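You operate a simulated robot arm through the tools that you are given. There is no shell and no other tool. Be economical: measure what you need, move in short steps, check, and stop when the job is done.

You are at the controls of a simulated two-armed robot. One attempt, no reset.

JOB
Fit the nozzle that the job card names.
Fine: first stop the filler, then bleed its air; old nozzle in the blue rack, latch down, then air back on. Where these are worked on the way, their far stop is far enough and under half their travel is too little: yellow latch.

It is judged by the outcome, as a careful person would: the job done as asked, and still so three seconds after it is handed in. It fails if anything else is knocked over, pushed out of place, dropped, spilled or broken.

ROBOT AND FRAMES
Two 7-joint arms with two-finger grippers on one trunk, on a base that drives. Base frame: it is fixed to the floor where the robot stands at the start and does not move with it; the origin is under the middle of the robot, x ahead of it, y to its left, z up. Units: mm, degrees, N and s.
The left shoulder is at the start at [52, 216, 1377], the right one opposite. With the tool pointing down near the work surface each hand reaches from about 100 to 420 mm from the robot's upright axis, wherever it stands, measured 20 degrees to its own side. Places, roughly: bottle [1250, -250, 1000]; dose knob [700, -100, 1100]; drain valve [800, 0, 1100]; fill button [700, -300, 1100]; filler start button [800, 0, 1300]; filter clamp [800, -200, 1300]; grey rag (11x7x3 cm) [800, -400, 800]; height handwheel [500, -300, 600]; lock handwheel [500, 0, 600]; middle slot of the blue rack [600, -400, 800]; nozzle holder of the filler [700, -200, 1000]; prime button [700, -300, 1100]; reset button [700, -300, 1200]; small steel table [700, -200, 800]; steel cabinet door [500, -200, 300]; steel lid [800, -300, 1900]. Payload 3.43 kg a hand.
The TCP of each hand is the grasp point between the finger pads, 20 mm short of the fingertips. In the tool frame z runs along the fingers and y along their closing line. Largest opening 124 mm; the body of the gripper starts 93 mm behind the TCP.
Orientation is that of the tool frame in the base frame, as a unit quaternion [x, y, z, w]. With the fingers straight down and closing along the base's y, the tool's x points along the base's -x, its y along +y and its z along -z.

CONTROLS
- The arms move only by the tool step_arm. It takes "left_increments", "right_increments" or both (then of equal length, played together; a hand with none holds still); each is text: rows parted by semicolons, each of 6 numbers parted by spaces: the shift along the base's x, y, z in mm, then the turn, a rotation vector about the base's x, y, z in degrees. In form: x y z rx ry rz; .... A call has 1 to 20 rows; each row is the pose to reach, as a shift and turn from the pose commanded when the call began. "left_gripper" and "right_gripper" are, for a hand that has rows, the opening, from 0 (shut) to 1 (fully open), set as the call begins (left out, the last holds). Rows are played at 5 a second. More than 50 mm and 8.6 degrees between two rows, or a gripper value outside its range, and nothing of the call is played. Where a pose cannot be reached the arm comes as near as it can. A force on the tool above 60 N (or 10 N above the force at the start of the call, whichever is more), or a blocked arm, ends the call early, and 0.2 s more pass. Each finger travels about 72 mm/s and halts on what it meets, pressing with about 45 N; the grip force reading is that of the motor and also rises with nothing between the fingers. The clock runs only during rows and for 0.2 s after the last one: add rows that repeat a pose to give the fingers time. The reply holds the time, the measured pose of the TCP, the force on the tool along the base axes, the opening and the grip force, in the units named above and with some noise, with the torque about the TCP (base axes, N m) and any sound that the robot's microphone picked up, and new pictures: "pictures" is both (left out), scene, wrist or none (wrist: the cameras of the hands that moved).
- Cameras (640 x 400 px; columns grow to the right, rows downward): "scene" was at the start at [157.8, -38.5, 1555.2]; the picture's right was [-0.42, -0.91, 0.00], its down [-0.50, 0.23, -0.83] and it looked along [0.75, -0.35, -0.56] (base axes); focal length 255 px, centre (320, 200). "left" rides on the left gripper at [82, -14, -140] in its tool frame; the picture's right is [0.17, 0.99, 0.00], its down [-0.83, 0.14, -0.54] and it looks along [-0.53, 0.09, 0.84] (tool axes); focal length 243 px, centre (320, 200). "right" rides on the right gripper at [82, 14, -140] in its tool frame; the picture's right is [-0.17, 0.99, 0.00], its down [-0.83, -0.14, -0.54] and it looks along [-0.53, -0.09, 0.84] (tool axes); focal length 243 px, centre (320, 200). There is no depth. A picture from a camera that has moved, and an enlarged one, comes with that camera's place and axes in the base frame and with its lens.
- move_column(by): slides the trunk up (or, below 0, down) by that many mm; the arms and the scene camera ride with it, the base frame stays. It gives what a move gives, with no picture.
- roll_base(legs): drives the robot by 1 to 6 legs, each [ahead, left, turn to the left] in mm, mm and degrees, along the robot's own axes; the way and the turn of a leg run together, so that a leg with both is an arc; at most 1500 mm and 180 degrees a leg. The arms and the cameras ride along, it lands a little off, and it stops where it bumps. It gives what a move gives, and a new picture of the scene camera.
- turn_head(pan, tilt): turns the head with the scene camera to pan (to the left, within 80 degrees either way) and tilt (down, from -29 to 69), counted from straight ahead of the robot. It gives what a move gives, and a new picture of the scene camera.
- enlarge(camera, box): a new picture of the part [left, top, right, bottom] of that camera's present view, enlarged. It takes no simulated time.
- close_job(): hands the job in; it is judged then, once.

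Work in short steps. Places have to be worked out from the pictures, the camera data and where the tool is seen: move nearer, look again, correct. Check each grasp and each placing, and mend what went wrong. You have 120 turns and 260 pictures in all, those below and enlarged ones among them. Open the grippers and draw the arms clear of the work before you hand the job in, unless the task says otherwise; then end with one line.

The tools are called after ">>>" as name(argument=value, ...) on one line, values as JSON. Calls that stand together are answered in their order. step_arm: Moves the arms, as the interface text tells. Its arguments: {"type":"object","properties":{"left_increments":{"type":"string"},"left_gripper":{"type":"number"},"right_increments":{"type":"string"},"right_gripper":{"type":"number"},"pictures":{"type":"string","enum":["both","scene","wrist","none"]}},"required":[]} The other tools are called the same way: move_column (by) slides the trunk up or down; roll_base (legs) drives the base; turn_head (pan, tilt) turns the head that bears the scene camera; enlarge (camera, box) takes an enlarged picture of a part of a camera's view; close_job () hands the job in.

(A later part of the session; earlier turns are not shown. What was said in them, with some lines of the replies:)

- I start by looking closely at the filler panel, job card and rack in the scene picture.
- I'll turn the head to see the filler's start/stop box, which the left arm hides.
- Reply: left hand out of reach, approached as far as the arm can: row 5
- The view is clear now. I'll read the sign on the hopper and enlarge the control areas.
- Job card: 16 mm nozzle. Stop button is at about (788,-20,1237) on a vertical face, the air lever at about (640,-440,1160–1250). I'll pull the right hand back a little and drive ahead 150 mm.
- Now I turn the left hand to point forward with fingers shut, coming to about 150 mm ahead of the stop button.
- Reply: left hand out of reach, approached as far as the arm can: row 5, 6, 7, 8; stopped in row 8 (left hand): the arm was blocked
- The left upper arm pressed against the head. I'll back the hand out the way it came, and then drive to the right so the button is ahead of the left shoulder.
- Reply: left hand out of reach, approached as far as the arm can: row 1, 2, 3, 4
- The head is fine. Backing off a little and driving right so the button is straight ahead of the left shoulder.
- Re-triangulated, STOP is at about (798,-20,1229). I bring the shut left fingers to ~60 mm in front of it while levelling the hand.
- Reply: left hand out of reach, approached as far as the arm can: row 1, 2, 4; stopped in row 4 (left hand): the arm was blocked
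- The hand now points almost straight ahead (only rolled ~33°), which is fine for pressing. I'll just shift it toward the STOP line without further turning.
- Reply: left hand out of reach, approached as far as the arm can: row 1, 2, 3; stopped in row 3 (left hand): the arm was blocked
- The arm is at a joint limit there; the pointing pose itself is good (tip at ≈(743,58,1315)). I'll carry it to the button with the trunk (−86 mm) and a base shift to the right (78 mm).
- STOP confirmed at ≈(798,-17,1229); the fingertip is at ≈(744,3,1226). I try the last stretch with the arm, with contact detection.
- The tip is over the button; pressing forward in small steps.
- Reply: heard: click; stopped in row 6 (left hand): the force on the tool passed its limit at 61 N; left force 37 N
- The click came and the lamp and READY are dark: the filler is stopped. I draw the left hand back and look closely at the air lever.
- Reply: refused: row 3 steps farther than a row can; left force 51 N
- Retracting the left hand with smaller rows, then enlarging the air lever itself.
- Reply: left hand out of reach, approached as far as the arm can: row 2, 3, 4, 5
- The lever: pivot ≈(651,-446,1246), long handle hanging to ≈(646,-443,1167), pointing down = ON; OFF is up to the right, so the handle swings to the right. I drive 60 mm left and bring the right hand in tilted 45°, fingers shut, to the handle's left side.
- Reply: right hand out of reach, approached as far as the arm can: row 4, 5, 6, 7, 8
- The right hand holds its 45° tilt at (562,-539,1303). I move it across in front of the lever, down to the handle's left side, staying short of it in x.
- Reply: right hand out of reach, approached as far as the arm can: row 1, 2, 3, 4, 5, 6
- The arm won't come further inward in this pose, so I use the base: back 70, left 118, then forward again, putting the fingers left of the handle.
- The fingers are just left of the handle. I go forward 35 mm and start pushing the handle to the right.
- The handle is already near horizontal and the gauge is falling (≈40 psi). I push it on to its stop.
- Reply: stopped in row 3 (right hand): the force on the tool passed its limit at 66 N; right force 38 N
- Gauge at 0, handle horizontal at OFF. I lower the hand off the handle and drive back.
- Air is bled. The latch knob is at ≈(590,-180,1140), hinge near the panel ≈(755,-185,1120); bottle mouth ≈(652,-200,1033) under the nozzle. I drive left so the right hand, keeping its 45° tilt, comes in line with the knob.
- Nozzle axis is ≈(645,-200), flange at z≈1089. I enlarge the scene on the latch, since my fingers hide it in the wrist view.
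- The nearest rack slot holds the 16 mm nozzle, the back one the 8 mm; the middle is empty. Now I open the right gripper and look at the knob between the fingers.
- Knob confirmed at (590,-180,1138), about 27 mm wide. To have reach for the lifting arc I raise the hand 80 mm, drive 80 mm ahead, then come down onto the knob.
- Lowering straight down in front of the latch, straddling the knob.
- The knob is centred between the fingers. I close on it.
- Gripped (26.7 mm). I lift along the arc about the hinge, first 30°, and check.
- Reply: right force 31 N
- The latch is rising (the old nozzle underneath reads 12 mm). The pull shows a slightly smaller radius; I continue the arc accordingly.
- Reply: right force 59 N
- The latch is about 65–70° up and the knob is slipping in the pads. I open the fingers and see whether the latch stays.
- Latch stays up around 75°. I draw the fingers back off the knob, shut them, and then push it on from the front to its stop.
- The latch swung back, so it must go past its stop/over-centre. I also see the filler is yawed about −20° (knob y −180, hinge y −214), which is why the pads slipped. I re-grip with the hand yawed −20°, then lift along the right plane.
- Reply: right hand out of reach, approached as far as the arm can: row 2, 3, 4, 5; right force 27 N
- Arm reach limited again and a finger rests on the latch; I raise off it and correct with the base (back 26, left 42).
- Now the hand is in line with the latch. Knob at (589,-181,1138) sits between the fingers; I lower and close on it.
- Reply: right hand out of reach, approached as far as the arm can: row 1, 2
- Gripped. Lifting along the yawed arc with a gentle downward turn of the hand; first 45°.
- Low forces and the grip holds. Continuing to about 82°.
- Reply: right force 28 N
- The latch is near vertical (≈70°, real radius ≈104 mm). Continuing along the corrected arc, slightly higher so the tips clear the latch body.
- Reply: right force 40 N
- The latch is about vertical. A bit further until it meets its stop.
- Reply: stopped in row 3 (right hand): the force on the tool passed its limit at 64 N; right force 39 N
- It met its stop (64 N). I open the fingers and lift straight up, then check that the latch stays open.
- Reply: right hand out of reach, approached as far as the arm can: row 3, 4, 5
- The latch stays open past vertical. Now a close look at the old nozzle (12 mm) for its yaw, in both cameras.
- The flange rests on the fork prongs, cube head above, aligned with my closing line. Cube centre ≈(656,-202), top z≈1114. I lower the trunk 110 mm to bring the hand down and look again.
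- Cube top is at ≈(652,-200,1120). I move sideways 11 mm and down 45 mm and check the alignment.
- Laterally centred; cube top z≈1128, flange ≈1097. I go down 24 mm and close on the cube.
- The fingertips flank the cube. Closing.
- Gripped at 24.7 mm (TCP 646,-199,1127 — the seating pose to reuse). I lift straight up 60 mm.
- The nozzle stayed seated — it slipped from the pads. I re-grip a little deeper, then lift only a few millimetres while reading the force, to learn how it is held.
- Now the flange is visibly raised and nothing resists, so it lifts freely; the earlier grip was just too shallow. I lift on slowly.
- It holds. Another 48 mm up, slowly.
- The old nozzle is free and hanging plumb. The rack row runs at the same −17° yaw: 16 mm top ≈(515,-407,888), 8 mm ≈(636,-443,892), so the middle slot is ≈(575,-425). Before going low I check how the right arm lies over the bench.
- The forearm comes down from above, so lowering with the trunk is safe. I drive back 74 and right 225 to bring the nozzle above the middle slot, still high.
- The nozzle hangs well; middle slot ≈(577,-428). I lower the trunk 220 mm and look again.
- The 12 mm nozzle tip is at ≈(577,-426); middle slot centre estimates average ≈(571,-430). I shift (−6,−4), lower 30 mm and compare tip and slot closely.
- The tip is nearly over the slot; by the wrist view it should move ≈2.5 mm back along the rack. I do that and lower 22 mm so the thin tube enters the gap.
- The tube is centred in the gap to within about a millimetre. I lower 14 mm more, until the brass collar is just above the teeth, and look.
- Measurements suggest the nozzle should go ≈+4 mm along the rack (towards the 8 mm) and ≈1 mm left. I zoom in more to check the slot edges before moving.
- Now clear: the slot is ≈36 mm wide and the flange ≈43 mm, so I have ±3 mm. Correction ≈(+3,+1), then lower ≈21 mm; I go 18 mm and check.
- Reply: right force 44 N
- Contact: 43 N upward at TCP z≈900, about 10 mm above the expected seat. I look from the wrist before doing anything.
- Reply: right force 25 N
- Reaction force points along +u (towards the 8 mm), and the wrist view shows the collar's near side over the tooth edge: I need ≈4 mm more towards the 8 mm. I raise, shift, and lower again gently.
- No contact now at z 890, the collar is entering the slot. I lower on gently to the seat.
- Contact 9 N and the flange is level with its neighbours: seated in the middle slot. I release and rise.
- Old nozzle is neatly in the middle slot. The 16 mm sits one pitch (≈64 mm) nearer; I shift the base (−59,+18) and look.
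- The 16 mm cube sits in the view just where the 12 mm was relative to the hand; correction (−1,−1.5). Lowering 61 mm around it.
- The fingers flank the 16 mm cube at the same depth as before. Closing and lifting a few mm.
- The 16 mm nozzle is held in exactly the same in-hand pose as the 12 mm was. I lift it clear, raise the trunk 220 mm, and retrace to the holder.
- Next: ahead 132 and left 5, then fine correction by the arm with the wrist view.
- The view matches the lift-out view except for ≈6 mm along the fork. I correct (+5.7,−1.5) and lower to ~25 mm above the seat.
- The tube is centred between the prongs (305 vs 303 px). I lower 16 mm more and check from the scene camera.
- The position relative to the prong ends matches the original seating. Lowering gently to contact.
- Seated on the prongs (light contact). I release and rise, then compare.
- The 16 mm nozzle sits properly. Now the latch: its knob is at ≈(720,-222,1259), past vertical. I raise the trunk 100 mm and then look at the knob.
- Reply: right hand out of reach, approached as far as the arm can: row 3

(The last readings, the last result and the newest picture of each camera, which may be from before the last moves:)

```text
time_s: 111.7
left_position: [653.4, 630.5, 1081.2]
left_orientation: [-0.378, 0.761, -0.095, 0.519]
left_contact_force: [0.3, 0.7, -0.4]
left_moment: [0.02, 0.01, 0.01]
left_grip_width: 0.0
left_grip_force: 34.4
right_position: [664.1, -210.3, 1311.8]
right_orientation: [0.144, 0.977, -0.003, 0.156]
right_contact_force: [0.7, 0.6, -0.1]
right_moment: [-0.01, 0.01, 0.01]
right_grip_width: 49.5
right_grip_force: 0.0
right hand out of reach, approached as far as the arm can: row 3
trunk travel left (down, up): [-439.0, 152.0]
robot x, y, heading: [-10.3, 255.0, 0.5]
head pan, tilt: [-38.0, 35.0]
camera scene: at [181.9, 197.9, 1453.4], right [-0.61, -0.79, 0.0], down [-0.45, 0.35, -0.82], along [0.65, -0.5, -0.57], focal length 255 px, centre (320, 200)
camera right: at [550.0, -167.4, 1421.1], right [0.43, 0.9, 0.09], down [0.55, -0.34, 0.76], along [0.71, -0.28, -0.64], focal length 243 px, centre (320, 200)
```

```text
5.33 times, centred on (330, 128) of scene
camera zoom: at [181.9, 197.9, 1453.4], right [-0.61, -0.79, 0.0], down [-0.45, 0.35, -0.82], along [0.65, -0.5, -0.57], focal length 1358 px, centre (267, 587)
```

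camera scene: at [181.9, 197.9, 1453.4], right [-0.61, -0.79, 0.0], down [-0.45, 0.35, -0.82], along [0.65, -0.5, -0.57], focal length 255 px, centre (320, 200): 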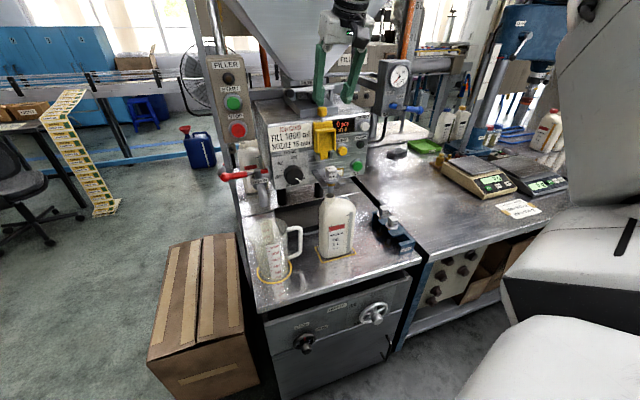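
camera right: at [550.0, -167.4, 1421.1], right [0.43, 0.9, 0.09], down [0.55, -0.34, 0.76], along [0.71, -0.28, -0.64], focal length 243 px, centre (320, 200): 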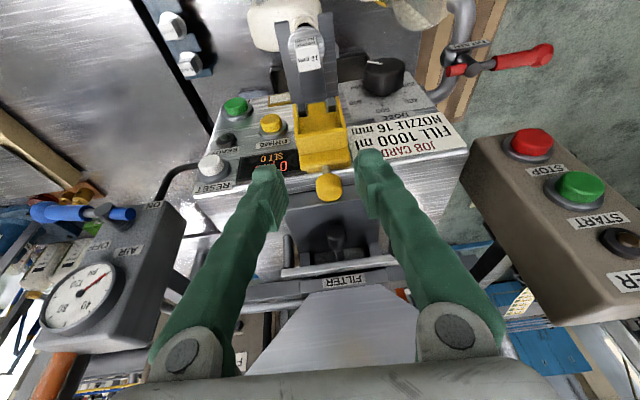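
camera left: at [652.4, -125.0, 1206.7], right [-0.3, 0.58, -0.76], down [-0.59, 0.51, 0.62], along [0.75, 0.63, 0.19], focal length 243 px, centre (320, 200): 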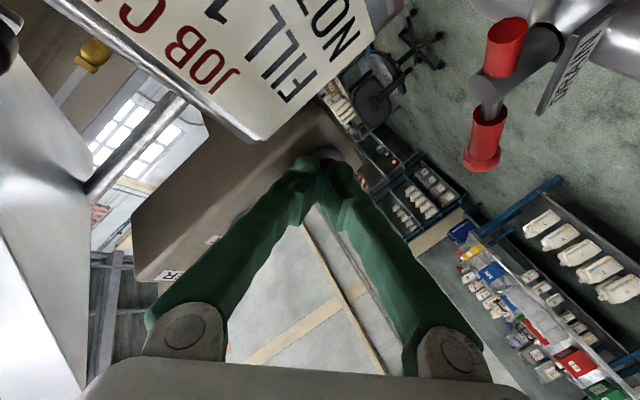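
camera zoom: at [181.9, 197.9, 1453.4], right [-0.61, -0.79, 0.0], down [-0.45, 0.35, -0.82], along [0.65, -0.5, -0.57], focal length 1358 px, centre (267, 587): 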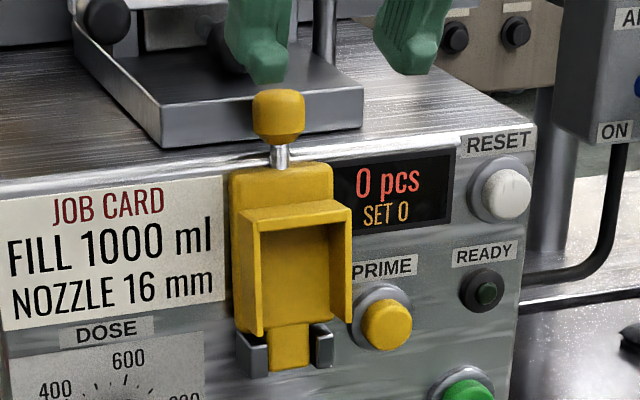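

Knob triangulated at (717.5,-222,1260). I move over it and descend with the fingers straddling, staying ≈7 mm short so I don't touch the filter clamp behind.

>>> step_arm(right_increments="10 -1 -3 0 0 0; 22 -3 -6 0 0 0; 34 -6 -14 0 0 0; 42 -8 -28 0 0 0; 46 -9 -42 0 0 0; 46 -9 -49 0 0 0", pictures="wrist")

>>> enlarge(camera="scene", box=[270, 90, 390, 165])

```text
time_s: 113.1
left_position: [652.0, 629.8, 1081.0]
left_orientation: [-0.378, 0.761, -0.095, 0.518]
left_contact_force: [-0.1, 0.1, -0.1]
left_moment: [0.0, 0.0, 0.01]
left_grip_width: 0.0
left_grip_force: 34.5
right_position: [706.7, -218.2, 1262.6]
right_orientation: [0.145, 0.977, -0.004, 0.155]
right_contact_force: [0.1, -0.9, 0.4]
right_moment: [-0.01, -0.04, 0.0]
right_grip_width: 49.6
right_grip_force: 0.1
right hand out of reach, approached as far as the arm can: row 1, 2, 3, 4, 5, 6
trunk travel left (down, up): [-439.0, 152.0]
robot x, y, heading: [-9.5, 251.3, 0.4]
head pan, tilt: [-38.0, 35.0]
camera right: at [592.3, -175.6, 1371.0], right [0.43, 0.9, 0.09], down [0.55, -0.34, 0.76], along [0.71, -0.28, -0.64], focal length 243 px, centre (320, 200)
```

right: 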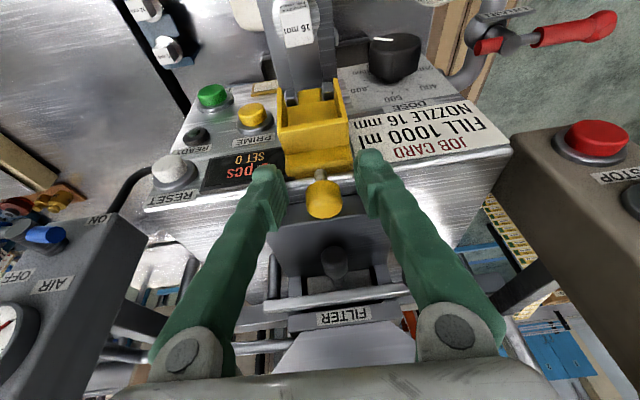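

```text
5.33 times, centred on (330, 128) of scene
camera zoom: at [182.0, 198.2, 1453.4], right [-0.61, -0.79, 0.0], down [-0.45, 0.35, -0.82], along [0.65, -0.5, -0.57], focal length 1358 px, centre (267, 587)
```

zoom: 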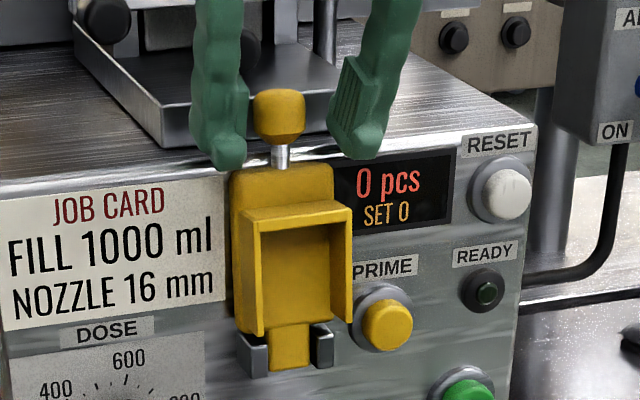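

The knob is between the fingers, ≈10 mm ahead of the pad centre. I nudge the base ahead 6 mm and close.

>>> roll_base(legs=[[7, 0, 0]])

>>> step_arm(right_increments="0 0 0 0 0 0; 0 0 0 0 0 0; 0 0 0 0 0 0", right_gripper=0, pictures="wrist")

```text
time_s: 113.8
left_position: [657.9, 630.8, 1081.9]
left_orientation: [-0.378, 0.76, -0.095, 0.519]
left_contact_force: [-1.6, 0.4, 0.7]
left_moment: [0.01, -0.01, -0.02]
left_grip_width: 0.2
left_grip_force: 34.3
right_position: [710.9, -219.0, 1263.5]
right_orientation: [0.145, 0.977, -0.003, 0.155]
right_contact_force: [-0.3, -0.1, -0.2]
right_moment: [0.0, -0.01, -0.01]
right_grip_width: 49.6
right_grip_force: 0.0
trunk travel left (down, up): [-439.0, 152.0]
robot x, y, heading: [-2.3, 251.2, 0.5]
head pan, tilt: [-38.0, 35.0]
camera scene: at [186.8, 198.1, 1453.7], right [-0.61, -0.79, 0.0], down [-0.45, 0.35, -0.82], along [0.65, -0.5, -0.57], focal length 255 px, centre (320, 200)
```

scene: 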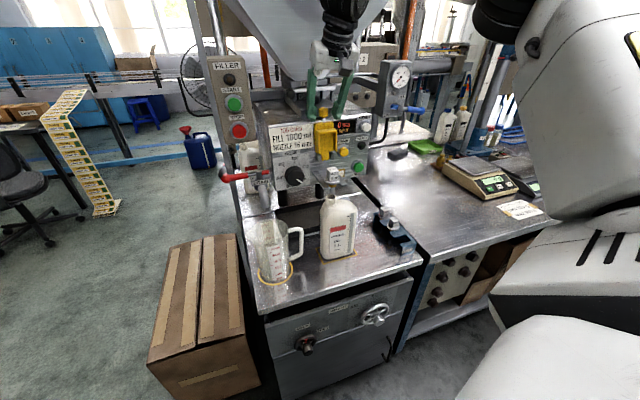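

```text
time_s: 114.7
left_position: [659.2, 630.0, 1082.2]
left_orientation: [-0.379, 0.761, -0.093, 0.518]
left_contact_force: [0.5, -0.8, 0.0]
left_moment: [0.01, -0.02, 0.03]
left_grip_width: 0.0
left_grip_force: 34.4
right_position: [712.2, -220.0, 1262.5]
right_orientation: [0.146, 0.977, -0.004, 0.155]
right_contact_force: [1.9, -4.6, -2.7]
right_moment: [-0.06, -0.34, -0.03]
right_grip_width: 24.7
right_grip_force: 44.8
trunk travel left (down, up): [-439.0, 152.0]
robot x, y, heading: [-3.0, 251.0, 0.2]
head pan, tilt: [-38.0, 35.0]
camera right: at [599.4, -176.9, 1370.3], right [0.43, 0.9, 0.09], down [0.55, -0.34, 0.76], along [0.71, -0.28, -0.64], focal length 243 px, centre (320, 200)
```

right: 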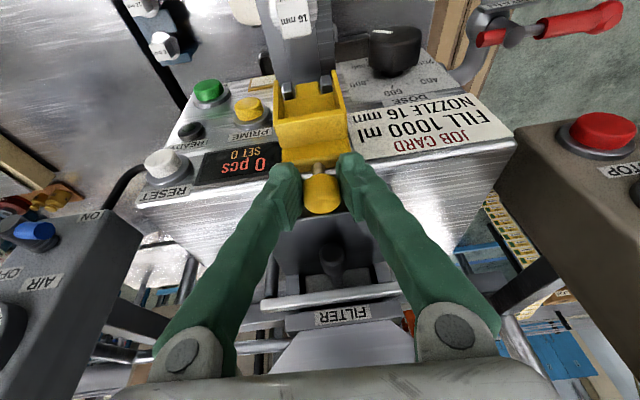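

Gripped. Re-fitting the knob's positions gives a hinge radius of ≈122 mm; I pull it back over centre along that arc, to about 55°.

>>> step_arm(right_increments="-10.5 3.4 0.5 0 0 0; -21 6.7 0 0 0 0; -31.4 10 -1.5 0 0 0; -41 13.2 -3.7 0 0 0; -50.5 16.2 -7 0 0 0; -60 19.3 -11 0 0 0; -69 22.2 -16 0 0 0; -77.8 25 -21.6 0 0 0", pictures="wrist")

>>> enlarge(camera="scene", box=[270, 90, 390, 165])

```text
time_s: 116.5
left_position: [664.7, 627.6, 1079.9]
left_orientation: [-0.378, 0.762, -0.093, 0.517]
left_contact_force: [-0.5, -0.4, 0.3]
left_moment: [-0.01, 0.04, 0.01]
left_grip_width: 0.0
left_grip_force: 34.2
right_position: [641.6, -196.4, 1237.6]
right_orientation: [0.145, 0.977, -0.002, 0.153]
right_contact_force: [24.4, -9.1, -25.2]
right_moment: [-0.26, -0.96, 0.01]
right_grip_width: 20.1
right_grip_force: 44.8
trunk travel left (down, up): [-439.0, 152.0]
robot x, y, heading: [-3.8, 254.4, 0.5]
head pan, tilt: [-38.0, 35.0]
camera right: at [528.3, -153.3, 1346.3], right [0.43, 0.9, 0.09], down [0.55, -0.34, 0.76], along [0.71, -0.28, -0.65], focal length 243 px, centre (320, 200)
```

right: 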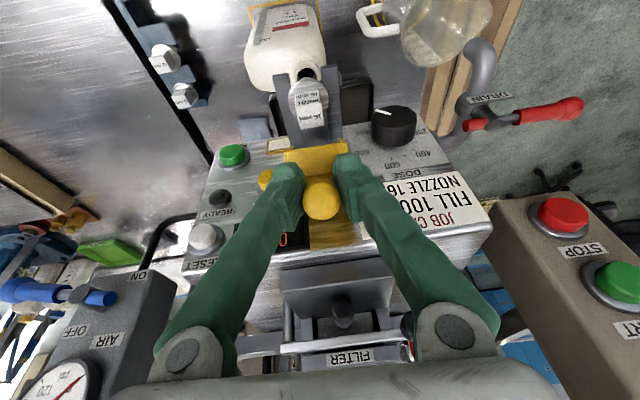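

```text
5.33 times, centred on (330, 128) of scene
camera zoom: at [195.7, 194.6, 1452.3], right [-0.61, -0.79, 0.0], down [-0.46, 0.35, -0.82], along [0.65, -0.5, -0.58], focal length 1358 px, centre (267, 587)
```

zoom: 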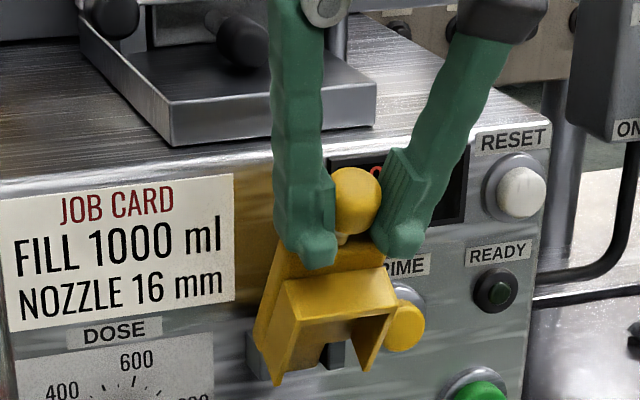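

It follows well. Continuing the lowering arc with a slightly smaller radius to ≈10°.

>>> step_arm(right_increments="-4.3 1.4 -9.4 0 0 0; -11.8 3.8 -15.5 0 0 0; -18.8 6 -22.3 0 0 0; -25.3 8.1 -29.7 0 0 0; -31.1 10 -37.6 0 0 0; -36.2 11.6 -46 0 0 0; -40.6 13 -55 0 0 0; -44.4 14.3 -64.3 0 0 0; -47.2 15.2 -73.8 0 0 0; -49.3 15.9 -83.6 0 0 0", pictures="wrist")

>>> enlarge(camera="scene", box=[270, 100, 390, 175])

```text
time_s: 118.7
left_position: [660.8, 630.1, 1080.3]
left_orientation: [-0.378, 0.761, -0.095, 0.518]
left_contact_force: [-0.3, -0.2, -0.2]
left_moment: [0.01, -0.04, -0.04]
left_grip_width: 0.1
left_grip_force: 34.7
right_position: [586.4, -177.4, 1157.1]
right_orientation: [0.145, 0.977, -0.003, 0.155]
right_contact_force: [9.7, -2.3, 4.4]
right_moment: [-0.25, -0.87, -0.16]
right_grip_width: 15.2
right_grip_force: 45.3
trunk travel left (down, up): [-439.0, 152.0]
robot x, y, heading: [-3.5, 253.6, 0.6]
head pan, tilt: [-38.0, 35.0]
camera right: at [471.9, -135.0, 1266.1], right [0.43, 0.9, 0.09], down [0.55, -0.34, 0.76], along [0.71, -0.28, -0.64], focal length 243 px, centre (320, 200)
```

right: 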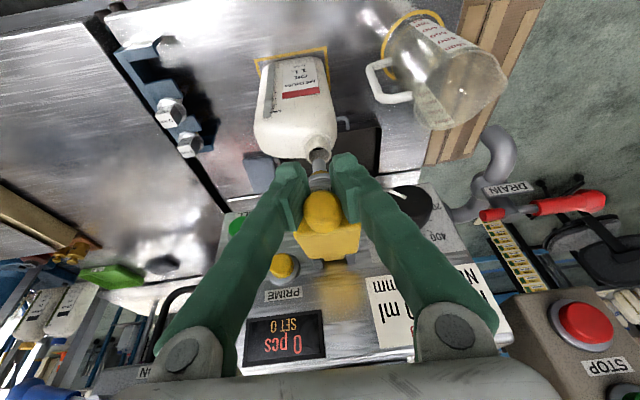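

```text
5.33 times, centred on (330, 138) of scene
camera zoom: at [189.7, 198.3, 1453.3], right [-0.61, -0.79, 0.0], down [-0.46, 0.35, -0.82], along [0.65, -0.5, -0.57], focal length 1358 px, centre (267, 533)
```

zoom: 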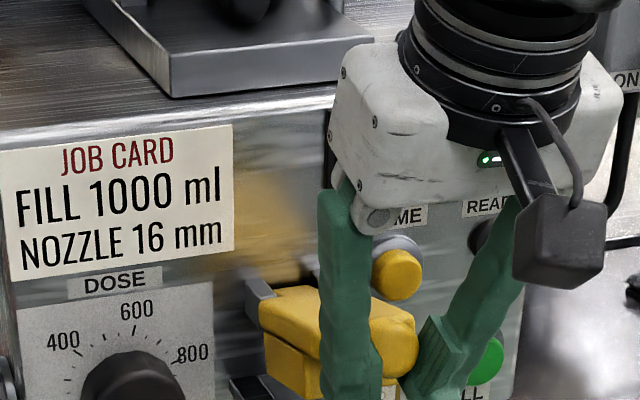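

The latch is down or nearly. I open the fingers, rise, and check it.

>>> step_arm(right_increments="0 0 0 0 0 0; 0 0 0 0 0 0; -3 1 10 0 0 0; -5 2 35 0 0 0; -5 2 60 0 0 0", right_gripper=0.5, pictures="wrist")

>>> enlarge(camera="scene", box=[270, 110, 390, 185])

```text
time_s: 119.8
left_position: [659.5, 630.5, 1081.1]
left_orientation: [-0.378, 0.761, -0.095, 0.518]
left_contact_force: [0.0, -0.6, -0.7]
left_moment: [0.02, -0.01, -0.01]
left_grip_width: 0.0
left_grip_force: 34.3
right_position: [579.1, -176.8, 1216.9]
right_orientation: [0.145, 0.977, -0.004, 0.155]
right_contact_force: [0.7, -0.2, -0.1]
right_moment: [-0.03, 0.01, 0.02]
right_grip_width: 61.8
right_grip_force: 0.0
trunk travel left (down, up): [-439.0, 152.0]
robot x, y, heading: [-1.3, 253.8, 0.6]
head pan, tilt: [-38.0, 35.0]
camera right: at [466.0, -132.2, 1326.1], right [0.43, 0.9, 0.09], down [0.55, -0.34, 0.76], along [0.71, -0.28, -0.64], focal length 243 px, centre (320, 200)
```

right: 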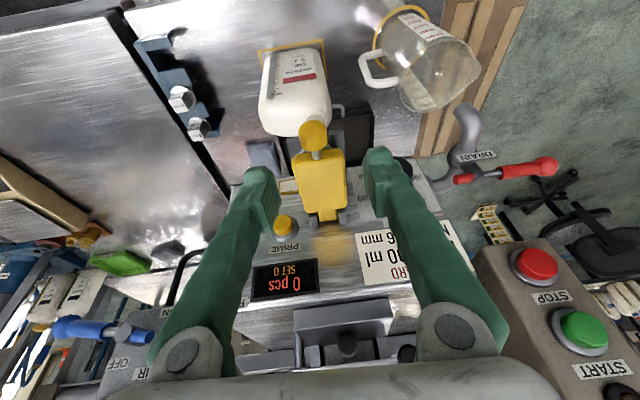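

```text
5.33 times, centred on (330, 148) of scene
camera zoom: at [188.3, 198.8, 1453.5], right [-0.61, -0.79, 0.0], down [-0.45, 0.35, -0.82], along [0.65, -0.5, -0.57], focal length 1358 px, centre (267, 480)
```

zoom: 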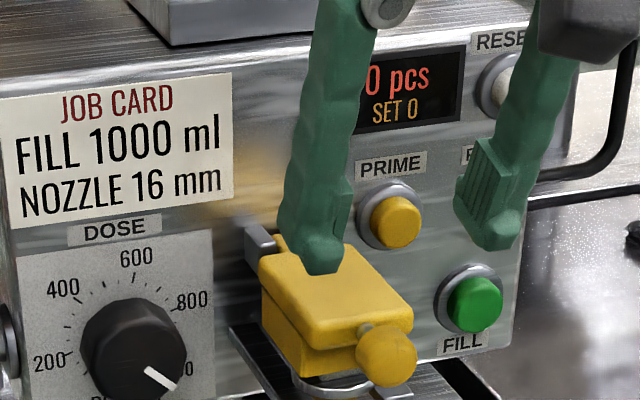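

The latch is down as at first. I shut the fingers and give it a light press near its front to make sure it's fully home.

>>> step_arm(right_increments="8 -3 0 0 0 0; 16 -6 0 0 0 0; 18 -7 0 0 0 0; 18 -7 -15 0 0 0; 18 -7 -30 0 0 0; 18 -7 -36 0 0 0; 18 -7 -41 0 0 0; 18 -7 -45 0 0 0; 18 -7 -48 0 0 0", right_gripper=0, pictures="wrist")

>>> enlarge(camera="scene", box=[270, 110, 390, 185])

```text
time_s: 121.8
left_position: [659.0, 629.7, 1081.5]
left_orientation: [-0.378, 0.76, -0.094, 0.519]
left_contact_force: [0.6, 0.3, -0.1]
left_moment: [0.0, 0.0, -0.01]
left_grip_width: 0.0
left_grip_force: 34.7
right_position: [598.0, -183.6, 1169.6]
right_orientation: [0.145, 0.977, -0.004, 0.156]
right_contact_force: [0.3, -1.2, 0.4]
right_moment: [-0.01, 0.01, 0.01]
right_grip_width: 0.3
right_grip_force: 34.4
trunk travel left (down, up): [-439.0, 152.0]
robot x, y, heading: [-3.3, 252.9, 0.5]
head pan, tilt: [-38.0, 35.0]
camera right: at [484.0, -140.3, 1277.6], right [0.43, 0.9, 0.09], down [0.55, -0.34, 0.76], along [0.71, -0.28, -0.64], focal length 243 px, centre (320, 200)
```

right: 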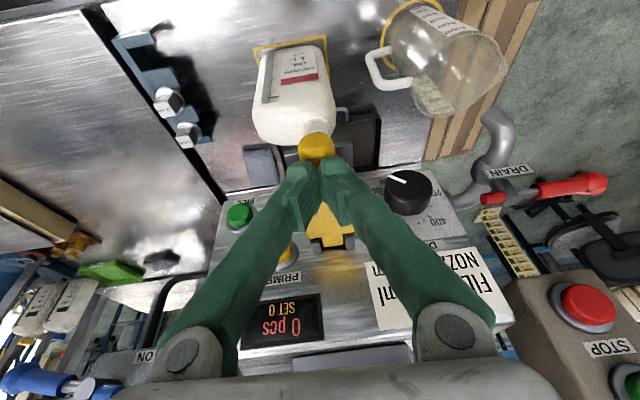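

```text
5.33 times, centred on (330, 148) of scene
camera zoom: at [188.6, 198.2, 1453.4], right [-0.61, -0.79, 0.0], down [-0.45, 0.35, -0.82], along [0.65, -0.5, -0.57], focal length 1358 px, centre (267, 480)
```

zoom: 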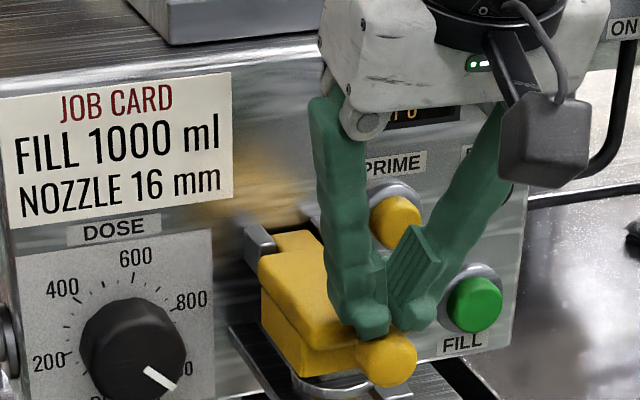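

Not touching yet; I go down further in small steps until it presses.

>>> step_arm(right_increments="-3 1 -4 0 0 0; -3 1 -8 0 0 0; -3 1 -12 0 0 0; -3 1 -15 0 0 0; -3 1 -18 0 0 0", pictures="none")

>>> enlarge(camera="scene", box=[270, 110, 390, 185])

```text
time_s: 122.9
left_position: [656.2, 629.0, 1083.0]
left_orientation: [-0.378, 0.76, -0.096, 0.519]
left_contact_force: [1.0, 0.5, -0.9]
left_moment: [-0.05, -0.02, 0.01]
left_grip_width: 0.0
left_grip_force: 33.9
right_position: [595.5, -182.4, 1165.1]
right_orientation: [0.146, 0.975, -0.003, 0.168]
right_contact_force: [-11.7, -3.9, 27.8]
right_moment: [-0.06, 0.28, 0.2]
right_grip_width: 6.1
right_grip_force: 34.6
trunk travel left (down, up): [-439.0, 152.0]
robot x, y, heading: [-5.6, 251.6, 0.2]
head pan, tilt: [-38.0, 35.0]
stopped in row 5 (right hand): the force on the tool passed its limit at 64 N (the readings are from after the stop); the commanded pose is now the measured one
```

```text
5.33 times, centred on (330, 148) of scene
camera zoom: at [183.9, 199.1, 1453.9], right [-0.61, -0.79, 0.0], down [-0.45, 0.35, -0.82], along [0.65, -0.5, -0.57], focal length 1358 px, centre (267, 480)
```

zoom: 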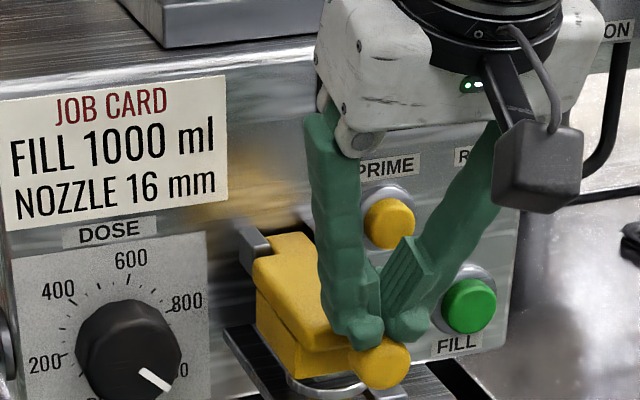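

Latch firmly home (64 N). I lift off and carry the right hand over to the air lever, stopping short of it.

>>> step_arm(right_increments="0 0 20 0 0 0; 0 0 50 0 0 0; 0 0 80 0 0 0; 0 0 110 0 0 0; 0 0 128 0 0 0", pictures="none")

>>> enlarge(camera="scene", box=[270, 110, 390, 185])

>>> roll_base(legs=[[0, -320, 0]])

>>> enlarge(camera="right", box=[200, 80, 440, 280])

```text
time_s: 124.1
left_position: [659.1, 630.7, 1081.7]
left_orientation: [-0.379, 0.761, -0.094, 0.519]
left_contact_force: [-0.3, 0.2, 0.4]
left_moment: [-0.01, -0.03, -0.01]
left_grip_width: 0.0
left_grip_force: 34.7
right_position: [598.2, -181.8, 1287.6]
right_orientation: [0.146, 0.976, -0.002, 0.163]
right_contact_force: [0.4, 0.4, 1.7]
right_moment: [0.01, -0.01, -0.01]
right_grip_width: 0.0
right_grip_force: 34.7
trunk travel left (down, up): [-439.0, 152.0]
robot x, y, heading: [-1.2, 249.7, 0.4]
head pan, tilt: [-38.0, 35.0]
```

```text
5.33 times, centred on (330, 148) of scene
camera zoom: at [187.9, 198.5, 1453.5], right [-0.61, -0.79, 0.0], down [-0.45, 0.35, -0.82], along [0.65, -0.5, -0.57], focal length 1358 px, centre (267, 480)
```

zoom: 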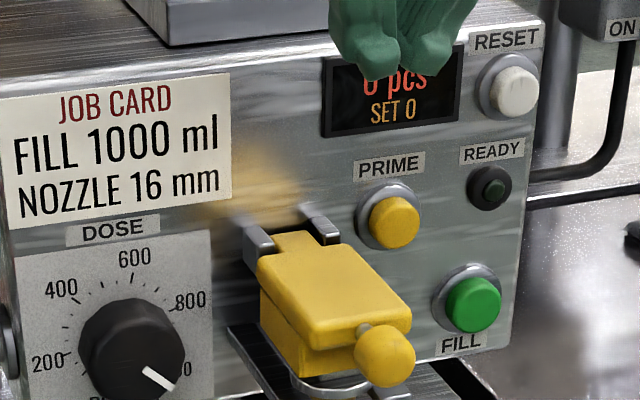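

```text
time_s: 128.8
left_position: [661.9, 316.8, 1081.0]
left_orientation: [-0.378, 0.761, -0.095, 0.519]
left_contact_force: [0.2, -0.4, 1.2]
left_moment: [0.0, 0.0, -0.02]
left_grip_width: 0.0
left_grip_force: 34.1
right_position: [601.4, -497.6, 1288.3]
right_orientation: [0.147, 0.976, -0.003, 0.164]
right_contact_force: [0.5, 0.4, 0.1]
right_moment: [-0.02, 0.01, 0.01]
right_grip_width: 0.1
right_grip_force: 34.9
trunk travel left (down, up): [-439.0, 152.0]
robot x, y, heading: [-0.4, -56.3, 0.3]
head pan, tilt: [-38.0, 35.0]
camera scene: at [190.4, -115.6, 1453.4], right [-0.61, -0.79, 0.0], down [-0.45, 0.35, -0.82], along [0.65, -0.5, -0.57], focal length 255 px, centre (320, 200)
```

scene: 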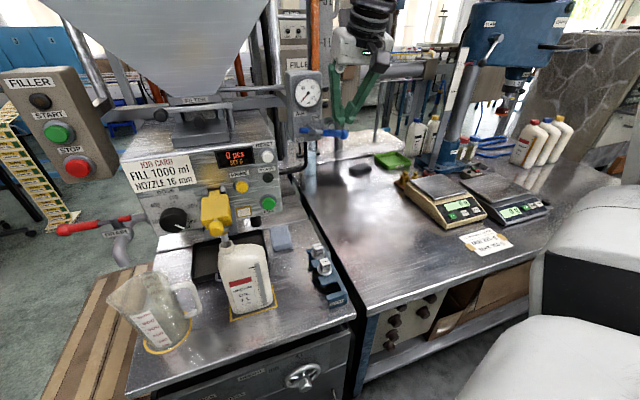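

```text
2.00 times, centred on (320, 180) of right
camera zoom: at [485.2, -452.4, 1394.4], right [0.43, 0.9, 0.09], down [0.54, -0.34, 0.77], along [0.72, -0.28, -0.63], focal length 485 px, centre (320, 240)
```

zoom: 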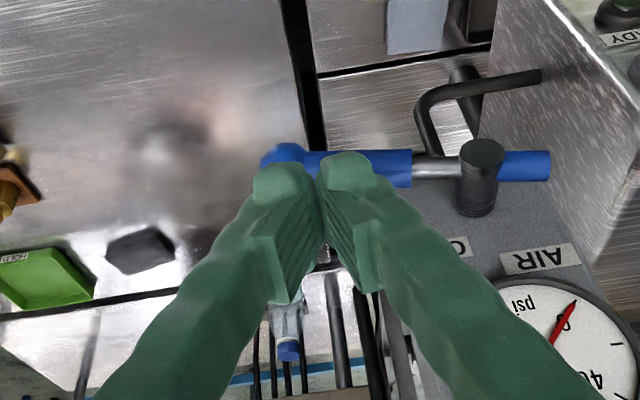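

Latch closed and undisturbed. I enlarge the lever from the scene camera to fix the handle's place relative to the fingertips.

>>> enlarge(camera="scene", box=[270, 60, 400, 150])

```text
4.44 times, centred on (335, 105) of scene
camera zoom: at [190.4, -115.6, 1453.4], right [-0.61, -0.79, 0.0], down [-0.45, 0.35, -0.82], along [0.65, -0.5, -0.57], focal length 1132 px, centre (253, 622)
```

zoom: 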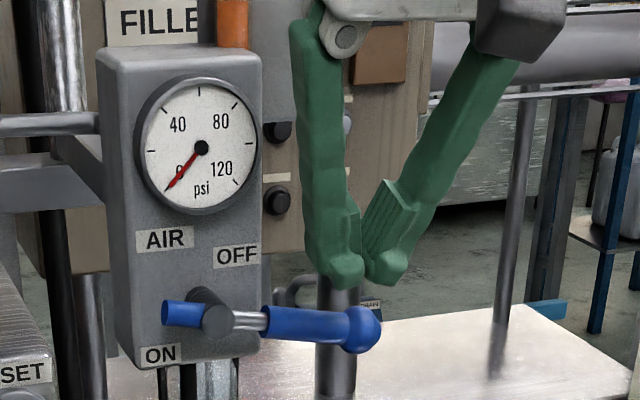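

Pivot ≈(637,-440,1254), bulb ≈(618,-519,1230). To keep reach for the inward part of the arc, I move the arm 50 mm outward and the base 50 mm left, ending above the handle.

>>> step_arm(right_increments="0 -25 0 0 0 0; 4 -50 0 0 0 0", pictures="none")

>>> roll_base(legs=[[10, 52, 0]])

>>> enlarge(camera="scene", box=[270, 60, 430, 160])

```text
time_s: 129.4
left_position: [661.1, 314.9, 1081.3]
left_orientation: [-0.378, 0.761, -0.094, 0.518]
left_contact_force: [0.2, 0.1, 0.8]
left_moment: [0.07, 0.01, -0.01]
left_grip_width: 0.0
left_grip_force: 33.8
right_position: [605.0, -547.9, 1288.8]
right_orientation: [0.147, 0.975, -0.003, 0.164]
right_contact_force: [-0.2, -0.1, 0.0]
right_moment: [0.04, 0.01, 0.01]
right_grip_width: 0.3
right_grip_force: 34.5
trunk travel left (down, up): [-439.0, 152.0]
robot x, y, heading: [-1.2, -61.2, 0.2]
head pan, tilt: [-38.0, 35.0]
```

```text
time_s: 130.8
left_position: [670.5, 366.0, 1082.8]
left_orientation: [-0.376, 0.762, -0.096, 0.519]
left_contact_force: [-0.5, -0.6, -0.3]
left_moment: [0.01, -0.02, -0.01]
left_grip_width: 0.0
left_grip_force: 34.6
right_position: [613.4, -496.8, 1289.7]
right_orientation: [0.146, 0.976, -0.002, 0.164]
right_contact_force: [-0.9, 0.0, 0.0]
right_moment: [0.02, 0.0, 0.0]
right_grip_width: 0.0
right_grip_force: 34.7
trunk travel left (down, up): [-439.0, 152.0]
robot x, y, heading: [7.4, -8.8, 0.1]
head pan, tilt: [-38.0, 35.0]
camera scene: at [200.0, -65.4, 1453.4], right [-0.61, -0.79, 0.0], down [-0.45, 0.35, -0.82], along [0.65, -0.5, -0.57], focal length 255 px, centre (320, 200)
```

scene: 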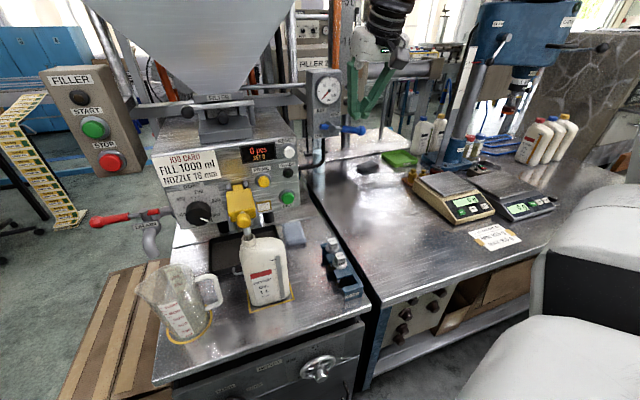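

```text
4.00 times, centred on (350, 110) of scene
camera zoom: at [200.0, -65.4, 1453.4], right [-0.61, -0.79, 0.0], down [-0.45, 0.35, -0.82], along [0.65, -0.5, -0.57], focal length 1019 px, centre (200, 560)
```

zoom: 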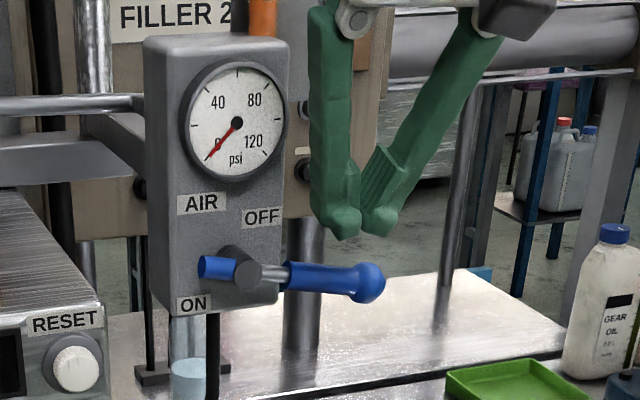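

Fingertips hang just above the handle. I push it down and round towards ON, first about half-way.

>>> step_arm(right_increments="3 -3 -12 0 0 0; 3 -5 -22 0 0 0; 2 -7 -31 0 0 0; 2 -7 -39 0 0 0; 3 -3 -46 0 0 0; 4 1 -53 0 0 0; 5 6 -59 0 0 0; 6 11 -64 0 0 0", pictures="none")

>>> enlarge(camera="scene", box=[270, 60, 430, 160])

```text
time_s: 132.6
left_position: [670.8, 367.1, 1081.1]
left_orientation: [-0.377, 0.761, -0.095, 0.519]
left_contact_force: [-0.2, -0.2, -0.6]
left_moment: [0.01, -0.02, -0.01]
left_grip_width: 0.0
left_grip_force: 34.1
right_position: [620.1, -484.9, 1225.5]
right_orientation: [0.147, 0.976, -0.003, 0.163]
right_contact_force: [-0.2, -0.6, -0.6]
right_moment: [-0.01, 0.01, -0.01]
right_grip_width: 0.0
right_grip_force: 34.2
trunk travel left (down, up): [-439.0, 152.0]
robot x, y, heading: [10.7, -12.4, 0.2]
head pan, tilt: [-38.0, 35.0]
```

```text
4.00 times, centred on (350, 110) of scene
camera zoom: at [200.3, -64.5, 1453.4], right [-0.61, -0.79, 0.0], down [-0.45, 0.35, -0.82], along [0.65, -0.5, -0.57], focal length 1019 px, centre (200, 560)
```

zoom: 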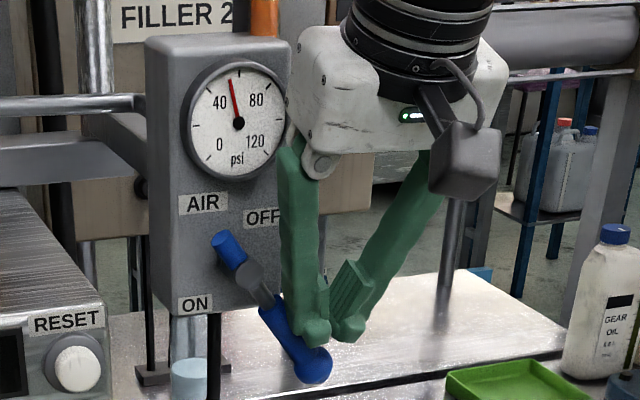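

The handle follows and the gauge is rising. Continuing to the ON stop.

>>> step_arm(right_increments="1.5 7 -4 0 0 0; 3 13 -8 0 0 0; 5 21 -12 0 0 0; 6.4 28 -15 0 0 0; 7 34 -16 0 0 0; 8 40 -17 0 0 0; 9 46 -17 0 0 0", pictures="none")

>>> enlarge(camera="scene", box=[270, 60, 430, 160])

```text
time_s: 134.2
left_position: [668.4, 358.0, 1085.6]
left_orientation: [-0.376, 0.761, -0.094, 0.521]
left_contact_force: [-0.4, -0.1, 1.1]
left_moment: [0.0, 0.02, 0.01]
left_grip_width: 0.0
left_grip_force: 34.1
right_position: [620.4, -454.7, 1206.2]
right_orientation: [0.155, 0.974, -0.007, 0.162]
right_contact_force: [-23.6, -46.0, 15.1]
right_moment: [-0.12, -0.15, -0.53]
right_grip_width: 0.0
right_grip_force: 33.8
trunk travel left (down, up): [-439.0, 152.0]
robot x, y, heading: [8.0, -10.6, -0.2]
head pan, tilt: [-38.0, 35.0]
```

```text
4.00 times, centred on (350, 110) of scene
camera zoom: at [194.0, -73.1, 1454.0], right [-0.61, -0.79, -0.01], down [-0.45, 0.36, -0.82], along [0.65, -0.5, -0.57], focal length 1019 px, centre (200, 560)
```

zoom: 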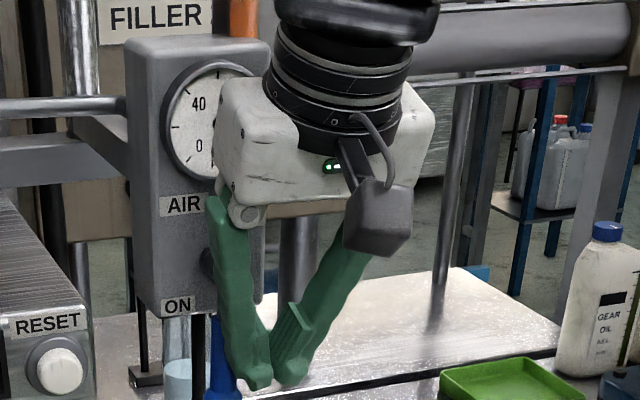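

The handle is vertical at its ON stop (46 N). I move the fingers off to the right and drive back.

>>> step_arm(right_increments="-2 -12 0 0 0 0; -5 -35 0 0 0 0; -5 -60 5 0 0 0", pictures="none")

>>> roll_base(legs=[[-160, 0, 0]])

>>> enlarge(camera="scene", box=[260, 80, 400, 170])

>>> enlarge(camera="scene", box=[180, 150, 380, 275])

```text
time_s: 135.0
left_position: [673.5, 363.2, 1082.0]
left_orientation: [-0.377, 0.761, -0.094, 0.519]
left_contact_force: [0.7, -1.0, -0.9]
left_moment: [0.01, -0.01, 0.09]
left_grip_width: 0.1
left_grip_force: 34.1
right_position: [628.1, -503.8, 1209.5]
right_orientation: [0.145, 0.976, 0.0, 0.165]
right_contact_force: [-0.7, -1.4, -0.3]
right_moment: [0.08, -0.02, 0.06]
right_grip_width: 0.1
right_grip_force: 34.2
trunk travel left (down, up): [-439.0, 152.0]
robot x, y, heading: [12.3, -9.6, 0.2]
head pan, tilt: [-38.0, 35.0]
```

```text
time_s: 136.7
left_position: [507.9, 366.7, 1080.0]
left_orientation: [-0.379, 0.761, -0.095, 0.518]
left_contact_force: [0.2, 0.1, -0.6]
left_moment: [-0.01, -0.01, 0.0]
left_grip_width: 0.1
left_grip_force: 34.5
right_position: [463.0, -500.3, 1210.6]
right_orientation: [0.145, 0.976, -0.003, 0.163]
right_contact_force: [0.1, -0.4, -0.1]
right_moment: [-0.03, -0.02, 0.02]
right_grip_width: 0.0
right_grip_force: 33.7
trunk travel left (down, up): [-439.0, 152.0]
robot x, y, heading: [-150.4, -15.3, 0.1]
head pan, tilt: [-38.0, 35.0]
camera scene: at [38.3, -65.2, 1453.2], right [-0.61, -0.79, 0.0], down [-0.45, 0.35, -0.82], along [0.65, -0.5, -0.57], focal length 255 px, centre (320, 200)
```

scene: 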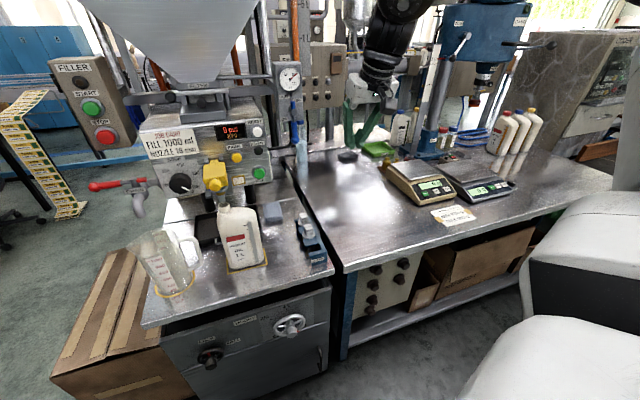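

```text
4.44 times, centred on (330, 125) of scene
camera zoom: at [38.3, -65.2, 1453.2], right [-0.61, -0.79, 0.0], down [-0.45, 0.35, -0.82], along [0.65, -0.5, -0.57], focal length 1132 px, centre (276, 533)
```

zoom: 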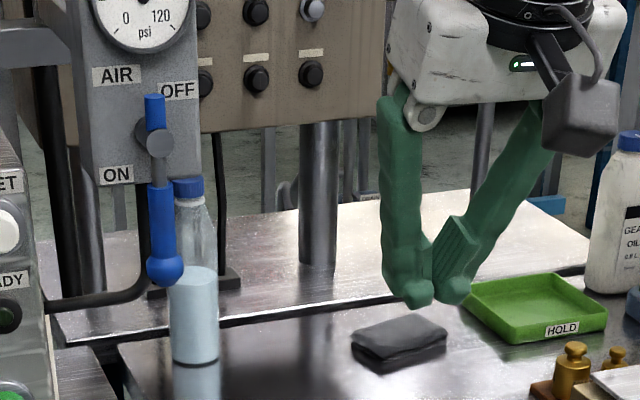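

```text
3.20 times, centred on (280, 212) of scene
camera zoom: at [38.3, -65.2, 1453.2], right [-0.61, -0.79, 0.0], down [-0.45, 0.35, -0.82], along [0.65, -0.5, -0.57], focal length 815 px, centre (448, 160)
```

zoom: 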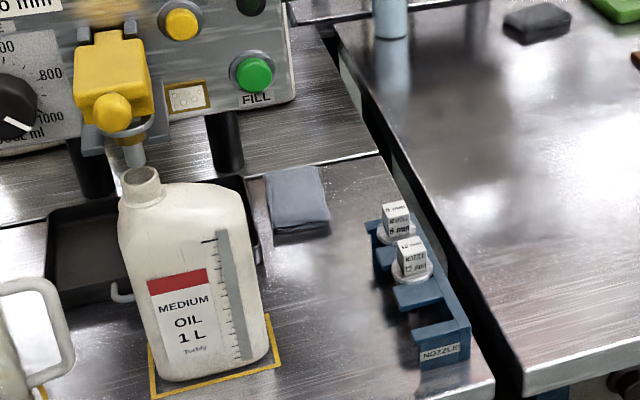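

Handle is at ON. I check the gauge and look for any drips around the table and rack.

>>> enlarge(camera="scene", box=[240, 50, 340, 120])

>>> enlarge(camera="scene", box=[180, 140, 280, 210])

>>> enlarge(camera="scene", box=[240, 190, 340, 260])

```text
5.71 times, centred on (290, 85) of scene
camera zoom: at [38.3, -65.2, 1453.2], right [-0.61, -0.79, 0.0], down [-0.45, 0.35, -0.82], along [0.65, -0.5, -0.57], focal length 1455 px, centre (491, 857)
```

zoom: 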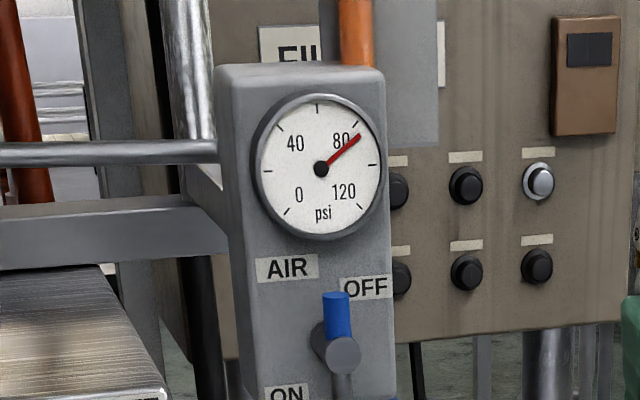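

```text
5.71 times, centred on (230, 175) of scene
camera zoom: at [38.3, -65.2, 1453.2], right [-0.61, -0.79, 0.0], down [-0.45, 0.35, -0.82], along [0.65, -0.5, -0.57], focal length 1455 px, centre (834, 343)
```

zoom: 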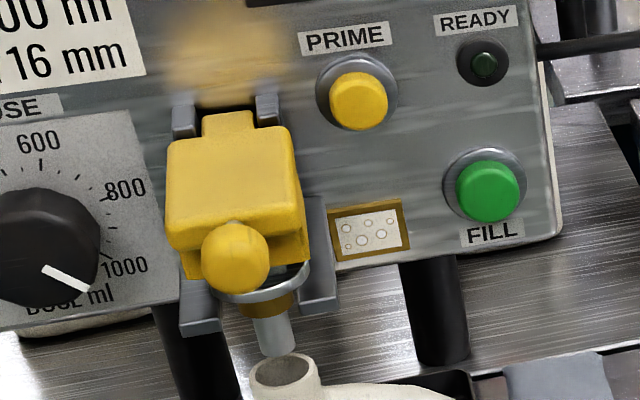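

```text
5.71 times, centred on (290, 225) of scene
camera zoom: at [38.3, -65.2, 1453.2], right [-0.61, -0.79, 0.0], down [-0.45, 0.35, -0.82], along [0.65, -0.5, -0.57], focal length 1455 px, centre (491, 57)
```

zoom: 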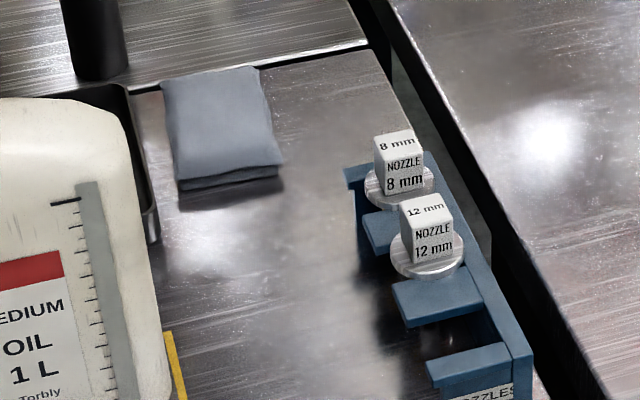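

Gauge is back at 80 psi, latch down on the 16 mm nozzle, the 12 mm in the middle slot, no drips. I open both grippers with the arms clear.

>>> step_arm(left_increments="0 0 0 0 0 0; 0 0 0 0 0 0; 0 0 0 0 0 0; 0 0 0 0 0 0", right_increments="0 0 10 0 0 0; 0 0 20 0 0 0; 0 0 20 0 0 0; 0 0 20 0 0 0", left_gripper=1, right_gripper=1, pictures="scene")

```text
time_s: 137.7
left_position: [508.3, 366.6, 1080.3]
left_orientation: [-0.378, 0.761, -0.096, 0.518]
left_contact_force: [-0.2, 0.7, -0.3]
left_moment: [0.02, 0.02, -0.03]
left_grip_width: 124.1
left_grip_force: 0.1
right_position: [460.7, -498.0, 1231.5]
right_orientation: [0.146, 0.975, -0.004, 0.164]
right_contact_force: [0.5, -0.9, 0.5]
right_moment: [0.01, 0.01, 0.0]
right_grip_width: 123.8
right_grip_force: 0.0
trunk travel left (down, up): [-439.0, 152.0]
robot x, y, heading: [-153.9, -10.4, 0.3]
head pan, tilt: [-38.0, 35.0]
camera scene: at [37.5, -65.0, 1453.4], right [-0.61, -0.79, 0.0], down [-0.45, 0.35, -0.82], along [0.65, -0.5, -0.57], focal length 255 px, centre (320, 200)
```

scene: 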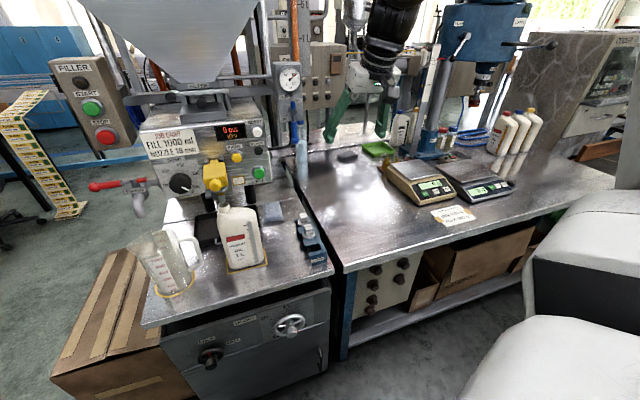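

Everything is in place and the arms are clear, so I hand the job in.

>>> close_job()

```text
The job is handed in.
```

The 16 mm nozzle named on the job card is fitted and the yellow latch is down. The filler is stopped and the old 12 mm nozzle is in the middle slot of the blue rack. The air was bled to 0 psi for the change and is back on at 80 psi. I saw no drips and nothing out of place.
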